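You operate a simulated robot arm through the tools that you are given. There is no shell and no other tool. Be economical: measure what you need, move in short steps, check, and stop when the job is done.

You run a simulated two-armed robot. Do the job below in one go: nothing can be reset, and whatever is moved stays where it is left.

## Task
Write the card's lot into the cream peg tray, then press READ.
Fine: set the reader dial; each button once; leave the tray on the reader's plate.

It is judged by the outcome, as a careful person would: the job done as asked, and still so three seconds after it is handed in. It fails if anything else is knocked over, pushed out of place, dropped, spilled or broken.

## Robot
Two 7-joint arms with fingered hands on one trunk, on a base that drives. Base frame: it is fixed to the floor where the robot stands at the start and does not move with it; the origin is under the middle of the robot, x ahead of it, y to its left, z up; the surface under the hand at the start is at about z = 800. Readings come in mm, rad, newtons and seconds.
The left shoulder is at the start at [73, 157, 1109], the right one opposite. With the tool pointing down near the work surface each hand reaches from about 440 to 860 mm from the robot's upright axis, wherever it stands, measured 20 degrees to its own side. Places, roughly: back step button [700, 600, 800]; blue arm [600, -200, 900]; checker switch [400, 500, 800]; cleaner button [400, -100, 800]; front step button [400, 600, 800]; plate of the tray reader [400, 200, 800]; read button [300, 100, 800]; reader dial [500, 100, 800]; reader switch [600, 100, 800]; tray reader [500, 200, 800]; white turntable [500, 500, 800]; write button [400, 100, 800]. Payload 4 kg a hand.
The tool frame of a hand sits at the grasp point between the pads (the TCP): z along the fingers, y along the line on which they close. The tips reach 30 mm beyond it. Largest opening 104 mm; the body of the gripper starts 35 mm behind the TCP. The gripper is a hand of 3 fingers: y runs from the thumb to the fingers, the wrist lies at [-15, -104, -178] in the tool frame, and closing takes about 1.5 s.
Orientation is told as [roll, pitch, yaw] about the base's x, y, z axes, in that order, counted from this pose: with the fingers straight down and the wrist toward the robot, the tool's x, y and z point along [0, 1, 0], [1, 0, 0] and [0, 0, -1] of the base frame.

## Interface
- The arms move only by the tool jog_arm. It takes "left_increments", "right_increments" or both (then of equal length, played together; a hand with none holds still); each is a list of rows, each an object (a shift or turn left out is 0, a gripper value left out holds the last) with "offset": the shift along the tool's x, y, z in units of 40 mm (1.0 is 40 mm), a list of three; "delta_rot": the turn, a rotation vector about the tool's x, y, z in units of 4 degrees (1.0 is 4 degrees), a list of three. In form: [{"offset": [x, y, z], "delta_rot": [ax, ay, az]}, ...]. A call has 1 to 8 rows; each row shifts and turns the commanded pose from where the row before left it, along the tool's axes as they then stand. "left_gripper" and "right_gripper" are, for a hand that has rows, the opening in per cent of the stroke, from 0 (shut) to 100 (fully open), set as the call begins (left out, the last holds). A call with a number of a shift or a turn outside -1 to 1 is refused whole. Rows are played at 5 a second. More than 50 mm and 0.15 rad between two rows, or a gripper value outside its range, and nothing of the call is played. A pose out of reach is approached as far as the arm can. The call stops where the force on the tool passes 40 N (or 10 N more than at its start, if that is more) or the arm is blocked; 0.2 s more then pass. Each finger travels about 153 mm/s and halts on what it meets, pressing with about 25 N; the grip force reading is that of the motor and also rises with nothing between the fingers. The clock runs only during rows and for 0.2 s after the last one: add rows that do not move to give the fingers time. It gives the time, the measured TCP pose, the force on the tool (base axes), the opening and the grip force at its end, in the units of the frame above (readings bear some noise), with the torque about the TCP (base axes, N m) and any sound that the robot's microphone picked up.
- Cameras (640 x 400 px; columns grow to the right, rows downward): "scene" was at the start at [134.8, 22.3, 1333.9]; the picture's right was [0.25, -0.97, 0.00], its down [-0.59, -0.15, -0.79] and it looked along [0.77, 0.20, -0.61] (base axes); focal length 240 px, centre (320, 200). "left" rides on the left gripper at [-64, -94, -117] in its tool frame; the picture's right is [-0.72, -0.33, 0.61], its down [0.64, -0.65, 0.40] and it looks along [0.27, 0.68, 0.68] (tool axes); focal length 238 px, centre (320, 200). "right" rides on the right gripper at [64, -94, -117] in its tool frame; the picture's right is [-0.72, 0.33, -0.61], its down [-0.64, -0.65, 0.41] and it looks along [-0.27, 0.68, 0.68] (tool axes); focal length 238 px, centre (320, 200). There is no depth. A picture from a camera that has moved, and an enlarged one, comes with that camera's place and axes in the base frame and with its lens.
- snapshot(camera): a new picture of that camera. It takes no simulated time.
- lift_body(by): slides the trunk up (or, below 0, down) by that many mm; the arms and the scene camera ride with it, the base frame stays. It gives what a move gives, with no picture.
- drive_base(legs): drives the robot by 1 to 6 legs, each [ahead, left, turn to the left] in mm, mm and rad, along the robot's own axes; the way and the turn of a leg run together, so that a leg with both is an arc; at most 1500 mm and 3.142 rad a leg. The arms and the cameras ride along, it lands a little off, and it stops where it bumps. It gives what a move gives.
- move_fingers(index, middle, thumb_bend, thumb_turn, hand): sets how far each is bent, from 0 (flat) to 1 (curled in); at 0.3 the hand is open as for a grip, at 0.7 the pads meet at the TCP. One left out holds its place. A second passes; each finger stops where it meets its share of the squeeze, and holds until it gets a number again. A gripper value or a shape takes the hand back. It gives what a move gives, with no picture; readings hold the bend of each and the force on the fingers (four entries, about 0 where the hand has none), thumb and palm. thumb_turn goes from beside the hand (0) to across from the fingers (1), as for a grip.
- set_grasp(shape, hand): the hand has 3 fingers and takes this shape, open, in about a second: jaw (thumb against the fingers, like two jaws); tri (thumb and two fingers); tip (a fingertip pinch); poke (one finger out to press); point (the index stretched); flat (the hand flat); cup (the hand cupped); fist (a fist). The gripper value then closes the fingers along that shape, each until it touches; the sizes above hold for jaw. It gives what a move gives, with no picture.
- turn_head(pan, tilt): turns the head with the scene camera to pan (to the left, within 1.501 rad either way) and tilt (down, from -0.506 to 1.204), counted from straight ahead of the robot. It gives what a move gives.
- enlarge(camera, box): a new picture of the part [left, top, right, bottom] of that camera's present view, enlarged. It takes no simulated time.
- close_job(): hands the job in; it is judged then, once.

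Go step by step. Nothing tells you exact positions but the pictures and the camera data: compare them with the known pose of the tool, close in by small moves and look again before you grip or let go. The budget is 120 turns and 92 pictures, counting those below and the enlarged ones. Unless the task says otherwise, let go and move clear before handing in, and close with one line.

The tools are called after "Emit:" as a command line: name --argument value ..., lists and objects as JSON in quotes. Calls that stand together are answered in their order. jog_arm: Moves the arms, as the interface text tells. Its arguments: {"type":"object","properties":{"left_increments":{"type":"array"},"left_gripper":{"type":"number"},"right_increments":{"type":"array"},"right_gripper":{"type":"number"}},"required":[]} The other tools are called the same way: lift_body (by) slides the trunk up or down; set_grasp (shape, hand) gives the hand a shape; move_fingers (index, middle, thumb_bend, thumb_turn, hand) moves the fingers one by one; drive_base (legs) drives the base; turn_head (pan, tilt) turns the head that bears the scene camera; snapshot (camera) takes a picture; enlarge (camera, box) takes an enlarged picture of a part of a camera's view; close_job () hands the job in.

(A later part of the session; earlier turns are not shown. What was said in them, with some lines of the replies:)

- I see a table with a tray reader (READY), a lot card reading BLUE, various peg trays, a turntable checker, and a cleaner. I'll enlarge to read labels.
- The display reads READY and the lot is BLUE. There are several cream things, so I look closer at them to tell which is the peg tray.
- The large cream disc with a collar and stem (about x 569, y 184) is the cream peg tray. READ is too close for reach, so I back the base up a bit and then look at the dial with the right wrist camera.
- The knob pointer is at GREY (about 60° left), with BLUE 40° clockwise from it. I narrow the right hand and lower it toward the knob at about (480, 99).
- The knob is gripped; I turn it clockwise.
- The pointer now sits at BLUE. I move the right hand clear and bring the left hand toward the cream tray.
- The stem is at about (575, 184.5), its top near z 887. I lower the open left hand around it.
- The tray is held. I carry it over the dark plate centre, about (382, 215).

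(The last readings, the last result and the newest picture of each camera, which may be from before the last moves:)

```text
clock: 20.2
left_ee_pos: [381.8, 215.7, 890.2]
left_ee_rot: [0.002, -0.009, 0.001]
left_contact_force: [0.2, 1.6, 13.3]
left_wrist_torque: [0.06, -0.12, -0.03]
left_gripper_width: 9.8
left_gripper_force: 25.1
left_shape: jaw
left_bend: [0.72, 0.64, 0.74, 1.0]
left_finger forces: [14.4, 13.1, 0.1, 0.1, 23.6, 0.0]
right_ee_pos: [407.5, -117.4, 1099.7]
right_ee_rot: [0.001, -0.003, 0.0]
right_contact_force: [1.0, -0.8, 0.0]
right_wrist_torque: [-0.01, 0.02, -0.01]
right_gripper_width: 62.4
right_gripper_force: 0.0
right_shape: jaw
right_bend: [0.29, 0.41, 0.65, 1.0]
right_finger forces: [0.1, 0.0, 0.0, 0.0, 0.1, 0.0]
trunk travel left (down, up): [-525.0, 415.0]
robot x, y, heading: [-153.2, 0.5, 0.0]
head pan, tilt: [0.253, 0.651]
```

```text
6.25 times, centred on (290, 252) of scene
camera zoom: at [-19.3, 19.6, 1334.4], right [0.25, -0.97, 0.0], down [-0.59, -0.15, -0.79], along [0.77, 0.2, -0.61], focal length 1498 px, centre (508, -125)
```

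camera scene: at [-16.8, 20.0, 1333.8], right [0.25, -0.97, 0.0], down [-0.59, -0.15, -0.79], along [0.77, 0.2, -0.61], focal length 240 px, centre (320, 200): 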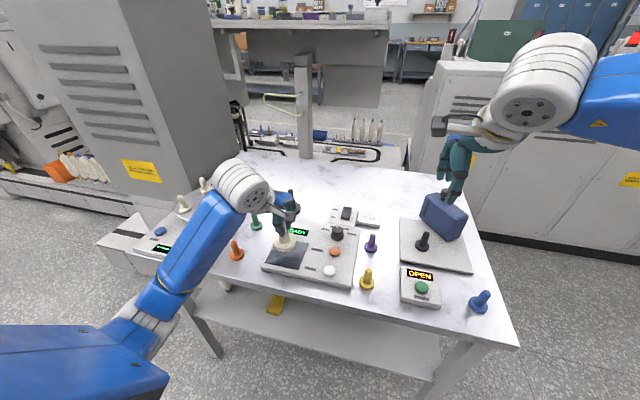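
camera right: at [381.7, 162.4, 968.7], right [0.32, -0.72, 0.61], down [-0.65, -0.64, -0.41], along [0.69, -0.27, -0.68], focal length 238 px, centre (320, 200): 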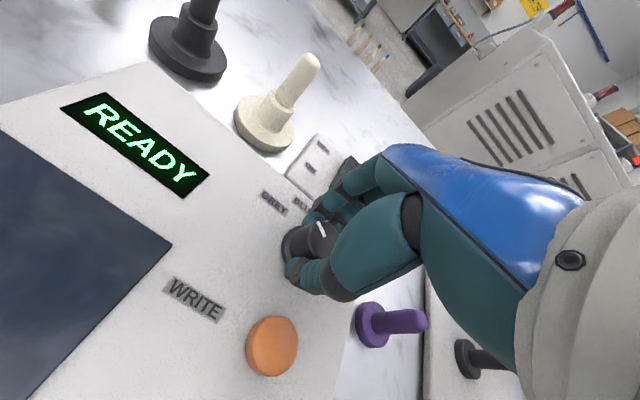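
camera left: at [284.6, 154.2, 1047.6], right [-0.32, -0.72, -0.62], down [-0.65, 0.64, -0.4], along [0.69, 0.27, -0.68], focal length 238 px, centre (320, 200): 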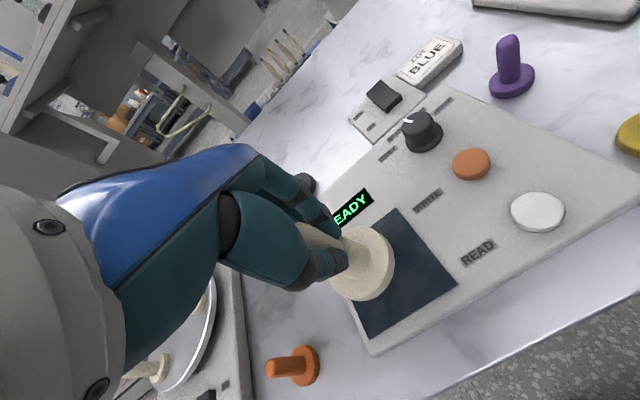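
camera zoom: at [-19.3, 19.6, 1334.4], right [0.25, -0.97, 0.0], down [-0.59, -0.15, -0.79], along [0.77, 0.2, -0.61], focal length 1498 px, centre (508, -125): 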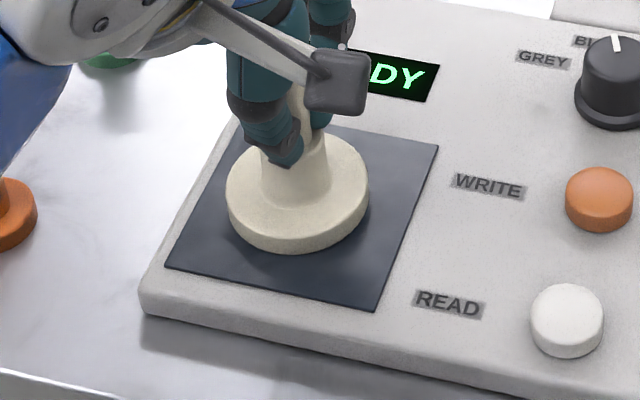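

The tray touches the plate. I ease off a little, let go, and lift straight up.

Emit:
jog_arm --left_increments '[{"offset": [0, 0, -0.03]}, {}]'

Emit:
jog_arm --left_increments '[{}, {}, {}, {"offset": [0, 0, -0.4]}, {"offset": [0, 0, -1]}, {"offset": [0, 0, -1]}, {"offset": [0, 0, -1]}]' --left_gripper 70

Emit:
jog_arm --left_increments '[{"offset": [1, 0, -0.5]}, {"offset": [1, 0, -0.5]}, {"offset": [1, 0, 0]}, {"offset": [1, 0, 0]}, {"offset": [1, 0, 0]}, {"offset": [0.5, 0, 0]}]'

Emit:
snapshot --camera "scene"

Emit:
enlarge --camera "scene" --box '[250, 200, 370, 290]'

```text
clock: 20.8
left_ee_pos: [381.3, 216.8, 890.7]
left_ee_rot: [0.002, -0.006, -0.001]
left_contact_force: [2.5, 1.8, 14.9]
left_wrist_torque: [0.13, -0.2, 0.04]
left_gripper_width: 9.9
left_gripper_force: 25.2
left_shape: jaw
left_bend: [0.72, 0.64, 0.74, 1.0]
left_finger forces: [15.4, 13.9, 0.1, 0.0, 23.4, 0.1]
right_ee_pos: [406.8, -117.8, 1099.3]
right_ee_rot: [0.002, -0.001, 0.002]
right_contact_force: [-0.2, -0.4, -0.3]
right_wrist_torque: [0.0, 0.03, -0.01]
right_gripper_width: 62.2
right_gripper_force: 0.2
right_shape: jaw
right_bend: [0.29, 0.41, 0.65, 1.0]
right_finger forces: [0.0, 0.0, 0.0, 0.1, 0.0, 0.0]
trunk travel left (down, up): [-525.0, 415.0]
robot x, y, heading: [-152.0, -0.5, 0.0]
head pan, tilt: [0.253, 0.651]
```

```text
clock: 22.4
left_ee_pos: [382.2, 219.7, 1026.6]
left_ee_rot: [0.002, -0.001, 0.001]
left_contact_force: [0.5, 0.8, -0.4]
left_wrist_torque: [0.04, 0.02, 0.0]
left_gripper_width: 72.6
left_gripper_force: 0.1
left_shape: jaw
left_bend: [0.27, 0.37, 0.58, 0.99]
left_finger forces: [0.1, 0.1, 0.0, 0.0, 0.0, 0.0]
right_ee_pos: [407.9, -115.6, 1097.4]
right_ee_rot: [0.002, -0.002, -0.001]
right_contact_force: [0.4, 0.1, 0.0]
right_wrist_torque: [0.0, 0.02, 0.03]
right_gripper_width: 62.1
right_gripper_force: 0.2
right_shape: jaw
right_bend: [0.29, 0.41, 0.65, 1.0]
right_finger forces: [0.0, 0.1, 0.1, 0.1, 0.1, 0.0]
trunk travel left (down, up): [-525.0, 415.0]
robot x, y, heading: [-154.5, -2.0, -0.0]
head pan, tilt: [0.253, 0.651]
```

```text
clock: 23.8
left_ee_pos: [382.5, 440.7, 1063.7]
left_ee_rot: [0.0, -0.002, 0.0]
left_contact_force: [-0.1, -0.7, -0.5]
left_wrist_torque: [0.01, 0.0, -0.01]
left_gripper_width: 72.4
left_gripper_force: 0.0
left_shape: jaw
left_bend: [0.27, 0.37, 0.58, 0.99]
left_finger forces: [0.1, 0.0, 0.0, 0.0, 0.1, 0.0]
right_ee_pos: [408.4, -114.3, 1097.8]
right_ee_rot: [-0.002, -0.001, 0.0]
right_contact_force: [-0.2, 0.3, 1.5]
right_wrist_torque: [0.0, 0.0, -0.02]
right_gripper_width: 62.0
right_gripper_force: 0.1
right_shape: jaw
right_bend: [0.29, 0.41, 0.65, 1.0]
right_finger forces: [0.0, 0.1, 0.0, 0.0, 0.0, 0.0]
trunk travel left (down, up): [-525.0, 415.0]
robot x, y, heading: [-151.4, -1.6, 0.002]
head pan, tilt: [0.253, 0.651]
```

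```text
57 pictures are left
camera scene: at [-17.4, 21.9, 1333.9], right [0.25, -0.97, 0.0], down [-0.59, -0.15, -0.79], along [0.77, 0.2, -0.61], focal length 240 px, centre (320, 200)
```

scene: 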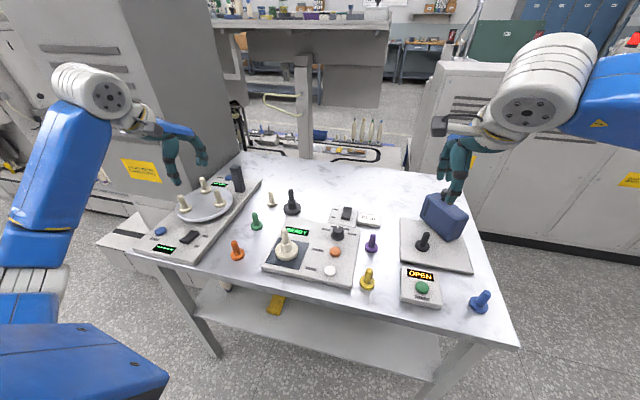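

```text
4.44 times, centred on (310, 245) of scene
camera zoom: at [-17.4, 21.9, 1333.9], right [0.25, -0.97, 0.0], down [-0.59, -0.15, -0.79], along [0.77, 0.2, -0.61], focal length 1065 px, centre (364, 0)
```

zoom: 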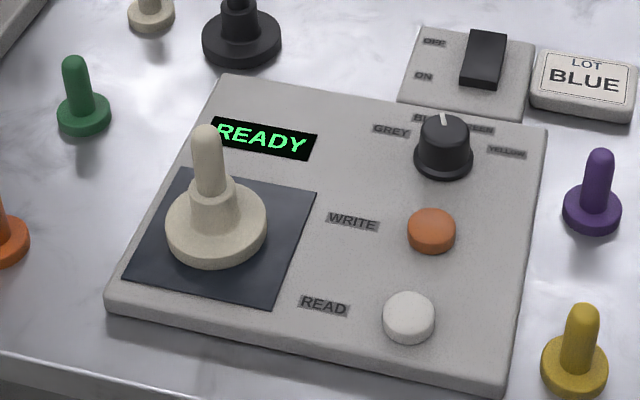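

The tray stands on the plate. Now I close the right hand and bring it above WRITE, about (413, 91).

Emit:
jog_arm --right_increments '[{"offset": [0.86, 0.02, 0.65]}, {"offset": [0.86, 0.02, 0.65]}, {"offset": [0.86, 0.02, 0.65]}, {"offset": [0.86, 0.02, 0.65]}, {"offset": [0.86, 0.02, 0.65]}, {"offset": [0.86, 0.02, 0.65]}, {}, {}]' --right_gripper 0

Emit:
snapshot --camera "right"

Emit:
enlarge --camera "scene" --box '[270, 200, 390, 290]'

```text
clock: 25.6
left_ee_pos: [382.3, 438.9, 1064.6]
left_ee_rot: [0.001, -0.003, 0.0]
left_contact_force: [-0.6, -0.2, 0.2]
left_wrist_torque: [-0.02, -0.01, -0.02]
left_gripper_width: 72.6
left_gripper_force: 0.0
left_shape: jaw
left_bend: [0.27, 0.37, 0.58, 0.99]
left_finger forces: [0.0, 0.0, 0.0, 0.0, 0.0, 0.1]
right_ee_pos: [414.0, 91.1, 942.2]
right_ee_rot: [0.003, -0.002, 0.001]
right_contact_force: [-0.7, 0.0, -0.3]
right_wrist_torque: [0.01, 0.0, 0.02]
right_gripper_width: 0.1
right_gripper_force: 25.4
right_shape: jaw
right_bend: [0.7, 0.7, 0.46, 1.0]
right_finger forces: [0.1, 0.0, 0.1, 0.1, 0.0, 0.1]
trunk travel left (down, up): [-525.0, 415.0]
robot x, y, heading: [-153.1, -0.3, 0.002]
head pan, tilt: [0.253, 0.651]
```

```text
55 pictures are left
camera right: at [319.2, 154.5, 1058.4], right [0.33, -0.72, 0.61], down [-0.65, -0.64, -0.41], along [0.68, -0.27, -0.68], focal length 238 px, centre (320, 200)
```

right: 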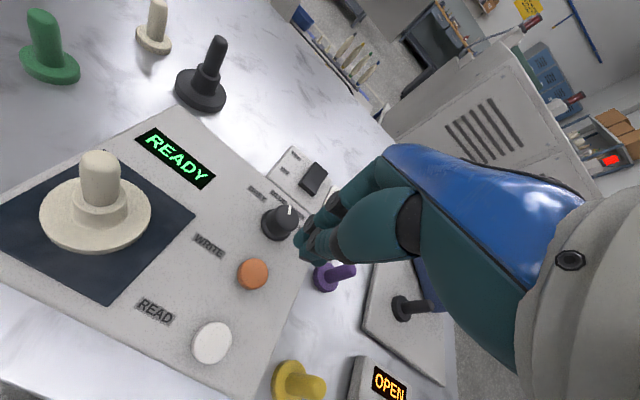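

```text
4.44 times, centred on (330, 245) of scene
camera zoom: at [-17.1, 21.0, 1333.9], right [0.25, -0.97, 0.0], down [-0.59, -0.15, -0.79], along [0.77, 0.2, -0.61], focal length 1065 px, centre (276, 0)
```

zoom: 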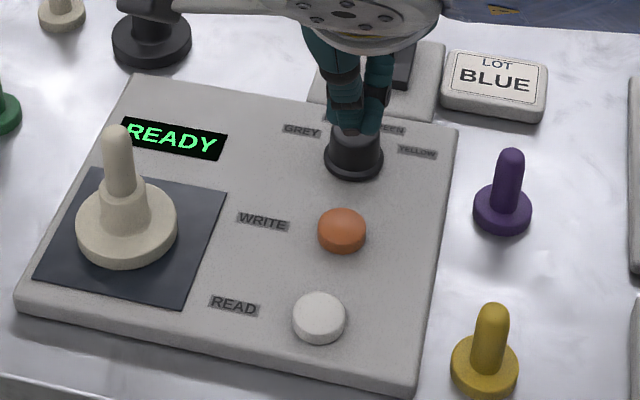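

Emit:
jog_arm --right_increments '[{"offset": [0.05, 0, 0.6]}, {"offset": [0, 0, 0.6]}, {"offset": [0, 0, 0.5]}]'

Emit:
snapshot --camera "right"

Emit:
enlarge --camera "scene" --box '[270, 200, 390, 290]'

```text
clock: 26.4
left_ee_pos: [382.2, 439.9, 1063.4]
left_ee_rot: [0.001, -0.002, -0.001]
left_contact_force: [-0.2, -0.1, 0.8]
left_wrist_torque: [0.01, 0.01, 0.03]
left_gripper_width: 72.6
left_gripper_force: 0.0
left_shape: jaw
left_bend: [0.27, 0.37, 0.58, 0.99]
left_finger forces: [0.1, 0.1, 0.0, 0.0, 0.1, 0.1]
right_ee_pos: [414.3, 92.8, 874.1]
right_ee_rot: [0.001, -0.003, 0.0]
right_contact_force: [0.2, 0.1, -0.7]
right_wrist_torque: [0.01, 0.03, -0.05]
right_gripper_width: 0.2
right_gripper_force: 24.9
right_shape: jaw
right_bend: [0.7, 0.7, 0.46, 1.0]
right_finger forces: [0.1, 0.0, 0.0, 0.0, 0.0, 0.0]
trunk travel left (down, up): [-525.0, 415.0]
robot x, y, heading: [-150.7, 3.4, -0.0]
head pan, tilt: [0.253, 0.651]
```

```text
53 pictures are left
camera right: at [319.0, 157.2, 991.3], right [0.33, -0.72, 0.61], down [-0.65, -0.64, -0.41], along [0.68, -0.27, -0.68], focal length 238 px, centre (320, 200)
```

right: 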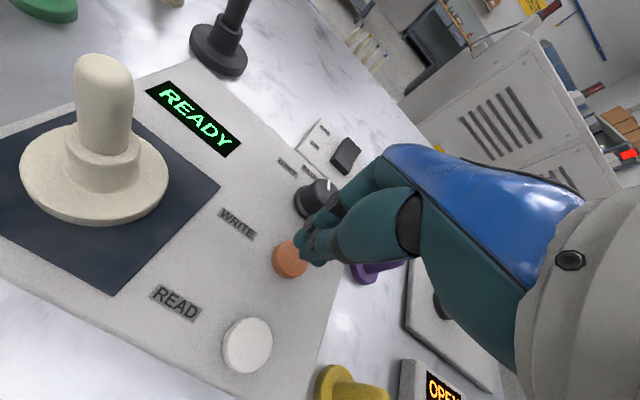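

```text
4.44 times, centred on (330, 245) of scene
camera zoom: at [-16.7, 22.6, 1333.8], right [0.25, -0.97, 0.0], down [-0.59, -0.15, -0.79], along [0.77, 0.2, -0.61], focal length 1065 px, centre (276, 0)
```

zoom: 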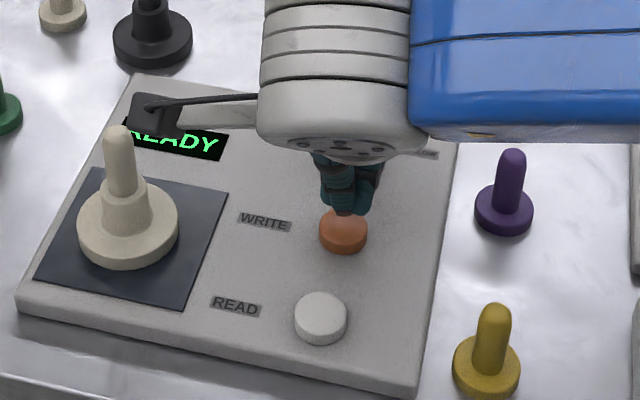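

Emit:
jog_arm --right_increments '[{"offset": [0, -0.05, 0.2]}, {"offset": [0, 0, 0.1]}, {}]'

Emit:
enlarge --camera "scene" --box '[270, 200, 390, 290]'

```text
clock: 27.2
left_ee_pos: [382.4, 438.9, 1063.1]
left_ee_rot: [0.0, -0.001, 0.0]
left_contact_force: [0.2, 0.1, 0.1]
left_wrist_torque: [-0.02, -0.03, 0.0]
left_gripper_width: 72.7
left_gripper_force: 0.1
left_shape: jaw
left_bend: [0.27, 0.37, 0.58, 0.99]
left_finger forces: [0.1, 0.0, 0.0, 0.1, 0.0, 0.1]
right_ee_pos: [410.8, 92.5, 863.4]
right_ee_rot: [0.0, -0.002, -0.001]
right_contact_force: [-0.8, -0.7, 0.5]
right_wrist_torque: [0.06, 0.06, 0.01]
right_gripper_width: 0.0
right_gripper_force: 25.4
right_shape: jaw
right_bend: [0.7, 0.7, 0.46, 1.0]
right_finger forces: [0.1, 0.0, 0.1, 0.1, 0.0, 0.0]
trunk travel left (down, up): [-525.0, 415.0]
robot x, y, heading: [-152.3, -2.5, -0.002]
head pan, tilt: [0.253, 0.651]
```

```text
4.44 times, centred on (330, 245) of scene
camera zoom: at [-17.1, 22.7, 1333.8], right [0.25, -0.97, 0.0], down [-0.59, -0.15, -0.79], along [0.77, 0.2, -0.61], focal length 1065 px, centre (276, 0)
```

zoom: 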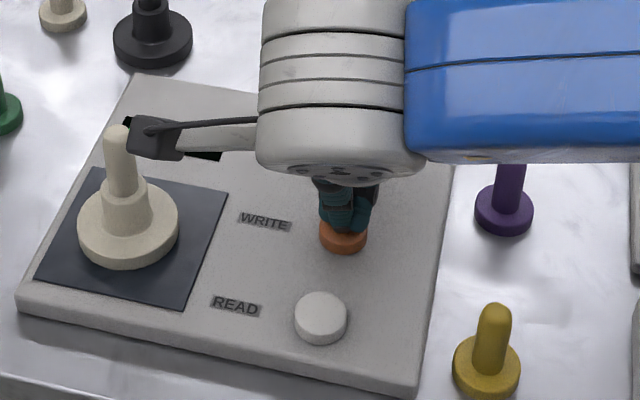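

Emit:
jog_arm --right_increments '[{"offset": [0, 0, 0.08]}, {"offset": [0, 0, 0.08]}]'

Emit:
snapshot --camera "right"

```text
clock: 27.8
left_ee_pos: [381.4, 439.6, 1065.0]
left_ee_rot: [0.002, -0.001, 0.001]
left_contact_force: [-0.2, -0.3, 0.5]
left_wrist_torque: [0.0, -0.02, 0.0]
left_gripper_width: 72.7
left_gripper_force: 0.0
left_shape: jaw
left_bend: [0.27, 0.37, 0.58, 0.99]
left_finger forces: [0.0, 0.0, 0.1, 0.1, 0.0, 0.0]
right_ee_pos: [411.1, 93.5, 857.9]
right_ee_rot: [0.002, -0.004, -0.001]
right_contact_force: [0.2, -0.8, 4.7]
right_wrist_torque: [-0.03, 0.01, 0.02]
right_gripper_width: 0.1
right_gripper_force: 25.5
right_shape: jaw
right_bend: [0.7, 0.7, 0.46, 1.0]
right_finger forces: [0.1, 0.0, 0.0, 0.1, 0.0, 0.0]
trunk travel left (down, up): [-525.0, 415.0]
robot x, y, heading: [-151.8, 0.6, 0.001]
head pan, tilt: [0.253, 0.651]
heard: click
```

```text
50 pictures are left
camera right: at [316.1, 157.5, 974.1], right [0.32, -0.72, 0.61], down [-0.65, -0.64, -0.41], along [0.69, -0.27, -0.68], focal length 238 px, centre (320, 200)
```

right: 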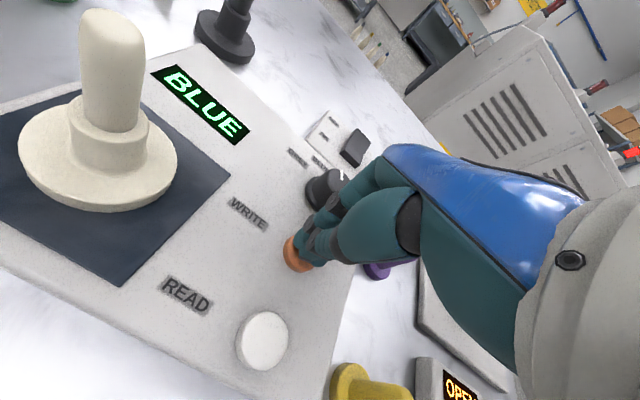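

A click, and the display shows BLUE. I lift and move over READ, about (348, 92).

Emit:
jog_arm --right_increments '[{"offset": [0, 0, -0.6]}, {"offset": [0, -0.8, -0.4]}, {"offset": [0, -0.77, 0]}, {"offset": [0, 0, 0.4]}, {}]'

Emit:
snapshot --camera "right"

Emit:
enlarge --camera "scene" --box '[270, 200, 390, 290]'

```text
clock: 29.0
left_ee_pos: [381.4, 439.6, 1064.7]
left_ee_rot: [0.001, -0.002, -0.002]
left_contact_force: [-0.2, -0.4, -0.8]
left_wrist_torque: [0.0, 0.02, 0.0]
left_gripper_width: 72.6
left_gripper_force: 0.1
left_shape: jaw
left_bend: [0.27, 0.37, 0.58, 0.99]
left_finger forces: [0.1, 0.1, 0.1, 0.0, 0.0, 0.0]
right_ee_pos: [348.4, 96.7, 879.6]
right_ee_rot: [0.0, -0.003, 0.001]
right_contact_force: [0.7, -0.2, -1.1]
right_wrist_torque: [0.01, -0.01, 0.03]
right_gripper_width: 0.0
right_gripper_force: 24.8
right_shape: jaw
right_bend: [0.7, 0.7, 0.46, 1.0]
right_finger forces: [0.0, 0.0, 0.0, 0.0, 0.0, 0.1]
trunk travel left (down, up): [-525.0, 415.0]
robot x, y, heading: [-152.1, -0.1, -0.003]
head pan, tilt: [0.253, 0.651]
```

```text
49 pictures are left
camera right: at [253.3, 160.3, 997.4], right [0.32, -0.72, 0.61], down [-0.65, -0.64, -0.41], along [0.68, -0.27, -0.68], focal length 238 px, centre (320, 200)
```

right: 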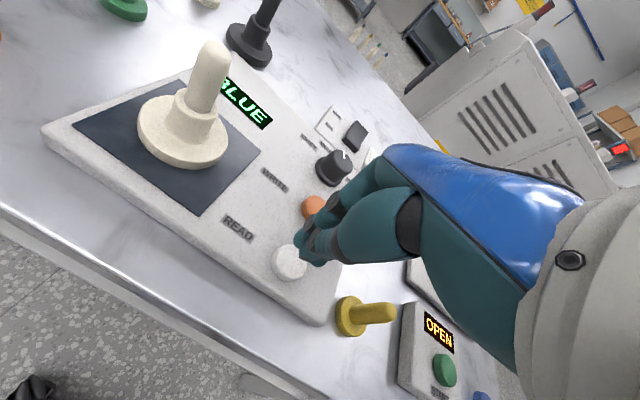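

```text
4.44 times, centred on (330, 245) of scene
camera zoom: at [-17.5, 22.7, 1333.9], right [0.25, -0.97, 0.0], down [-0.59, -0.15, -0.79], along [0.77, 0.2, -0.61], focal length 1065 px, centre (276, 0)
```

zoom: 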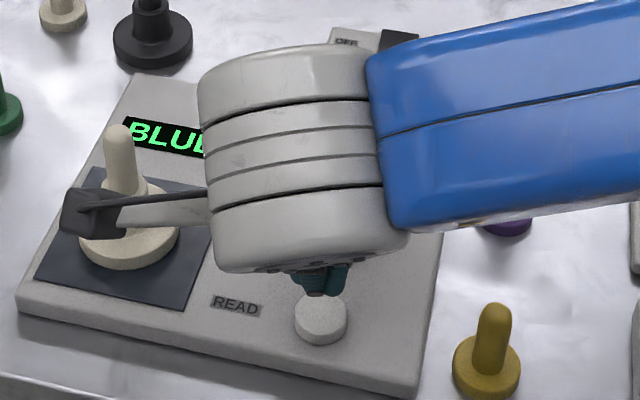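

Emit:
jog_arm --right_increments '[{"offset": [-0.05, -0.06, 0.2]}, {"offset": [0, 0, 0.15]}, {"offset": [0, 0, 0.08]}, {"offset": [0, 0, 0.08]}]'

Emit:
snapshot --camera "right"

```text
clock: 30.0
left_ee_pos: [381.7, 439.6, 1064.1]
left_ee_rot: [0.001, -0.002, 0.0]
left_contact_force: [1.0, 0.6, 0.3]
left_wrist_torque: [-0.03, -0.01, 0.02]
left_gripper_width: 72.7
left_gripper_force: 0.0
left_shape: jaw
left_bend: [0.27, 0.37, 0.58, 0.99]
left_finger forces: [0.0, 0.0, 0.0, 0.0, 0.0, 0.0]
right_ee_pos: [345.8, 93.3, 860.6]
right_ee_rot: [0.0, -0.001, 0.001]
right_contact_force: [-0.5, -0.3, 1.1]
right_wrist_torque: [0.01, -0.01, 0.0]
right_gripper_width: 0.1
right_gripper_force: 24.5
right_shape: jaw
right_bend: [0.7, 0.7, 0.46, 1.0]
right_finger forces: [0.1, 0.0, 0.0, 0.1, 0.1, 0.0]
trunk travel left (down, up): [-525.0, 415.0]
robot x, y, heading: [-152.1, 2.8, 0.001]
head pan, tilt: [0.253, 0.651]
```

```text
47 pictures are left
camera right: at [251.4, 156.9, 977.1], right [0.32, -0.72, 0.61], down [-0.65, -0.64, -0.41], along [0.68, -0.27, -0.68], focal length 238 px, centre (320, 200)
```

right: 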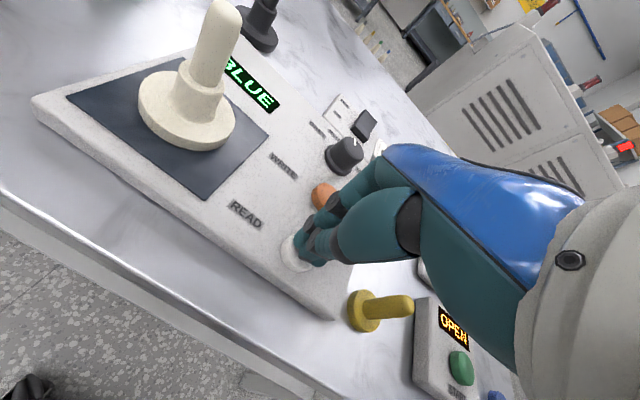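

Emit:
jog_arm --right_increments '[{"offset": [0, 0, 0.08]}, {}]'

Emit:
snapshot --camera "right"

```text
clock: 30.6
left_ee_pos: [382.3, 440.2, 1063.6]
left_ee_rot: [0.0, -0.002, 0.0]
left_contact_force: [-0.4, -1.6, 0.0]
left_wrist_torque: [0.02, -0.02, -0.01]
left_gripper_width: 72.7
left_gripper_force: 0.0
left_shape: jaw
left_bend: [0.27, 0.37, 0.58, 0.99]
left_finger forces: [0.1, 0.0, 0.0, 0.1, 0.0, 0.1]
right_ee_pos: [346.3, 93.0, 857.5]
right_ee_rot: [0.003, -0.003, -0.001]
right_contact_force: [0.4, 0.0, 5.3]
right_wrist_torque: [-0.03, 0.01, 0.02]
right_gripper_width: 0.0
right_gripper_force: 25.0
right_shape: jaw
right_bend: [0.7, 0.7, 0.46, 1.0]
right_finger forces: [0.0, 0.0, 0.0, 0.1, 0.0, 0.1]
trunk travel left (down, up): [-525.0, 415.0]
robot x, y, heading: [-153.1, 3.3, 0.006]
head pan, tilt: [0.253, 0.651]
heard: click
```

```text
46 pictures are left
camera right: at [251.4, 156.7, 973.9], right [0.32, -0.72, 0.61], down [-0.65, -0.64, -0.41], along [0.69, -0.27, -0.68], focal length 238 px, centre (320, 200)
```

right: 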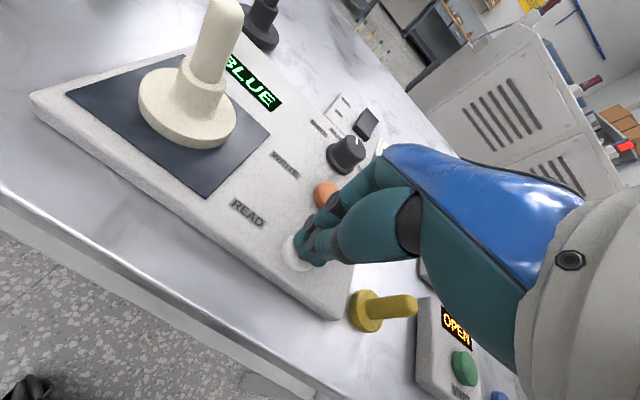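

READ clicked and the display shows BLUE. I lift clear and check everything.

Emit:
jog_arm --right_increments '[{"offset": [0, 0, -0.8]}, {"offset": [0, 0, -1]}, {"offset": [0, 0, -1]}, {"offset": [0, 0, -1]}, {"offset": [-1, 0, -0.4]}, {"offset": [-1, 0, -0.4]}, {"offset": [-1, 0, 0]}, {"offset": [-1, 0, 0]}]'

Emit:
snapshot --camera "scene"

Emit:
enlarge --camera "scene" --box '[250, 190, 400, 300]'

```text
clock: 32.4
left_ee_pos: [381.6, 439.0, 1064.8]
left_ee_rot: [0.003, -0.001, 0.0]
left_contact_force: [-0.4, -0.5, 0.4]
left_wrist_torque: [0.0, 0.02, 0.02]
left_gripper_width: 72.6
left_gripper_force: 0.1
left_shape: jaw
left_bend: [0.27, 0.37, 0.58, 0.99]
left_finger forces: [0.0, 0.0, 0.1, 0.0, 0.0, 0.0]
right_ee_pos: [345.0, -70.7, 1038.5]
right_ee_rot: [0.003, -0.003, 0.002]
right_contact_force: [-0.7, -0.4, 0.5]
right_wrist_torque: [0.03, 0.01, -0.02]
right_gripper_width: 0.0
right_gripper_force: 25.5
right_shape: jaw
right_bend: [0.7, 0.7, 0.46, 1.0]
right_finger forces: [0.0, 0.0, 0.0, 0.0, 0.1, 0.0]
trunk travel left (down, up): [-525.0, 415.0]
robot x, y, heading: [-150.6, -2.9, -0.004]
head pan, tilt: [0.253, 0.651]
```

```text
45 pictures are left
camera scene: at [-17.9, 19.2, 1334.0], right [0.25, -0.97, 0.0], down [-0.59, -0.15, -0.79], along [0.77, 0.2, -0.61], focal length 240 px, centre (320, 200)
```

scene: 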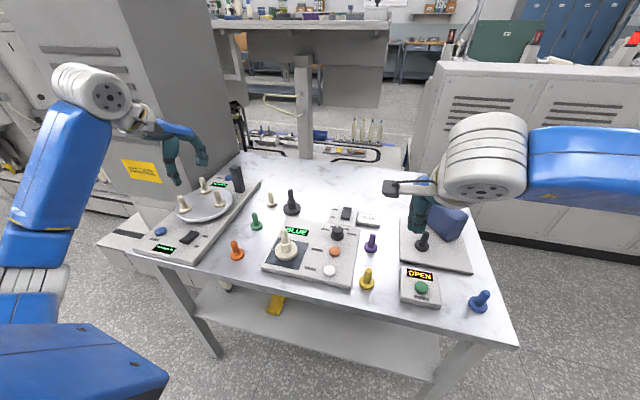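

```text
3.64 times, centred on (325, 245) of scene
camera zoom: at [-17.9, 19.2, 1334.0], right [0.25, -0.97, 0.0], down [-0.59, -0.15, -0.79], along [0.77, 0.2, -0.61], focal length 872 px, centre (302, 36)
```

zoom: 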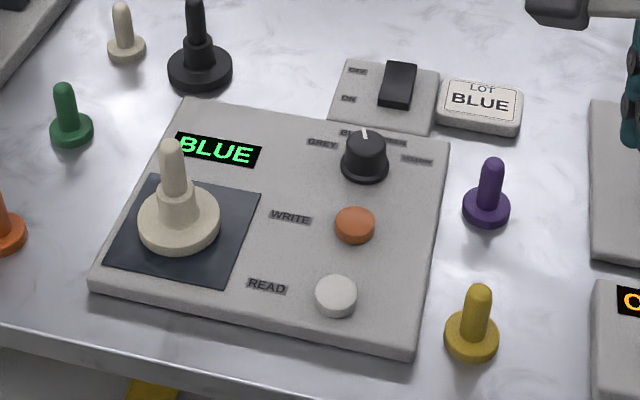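

The display reads BLUE, the tray stands on the plate, both hands are clear and nothing else has moved, so I hand it in.

Emit:
close_job

```text
The job is handed in.
```

The card's lot, BLUE, is written into the cream peg tray. I pressed WRITE and READ once each, and the display shows BLUE with the tray still on the reader's plate.
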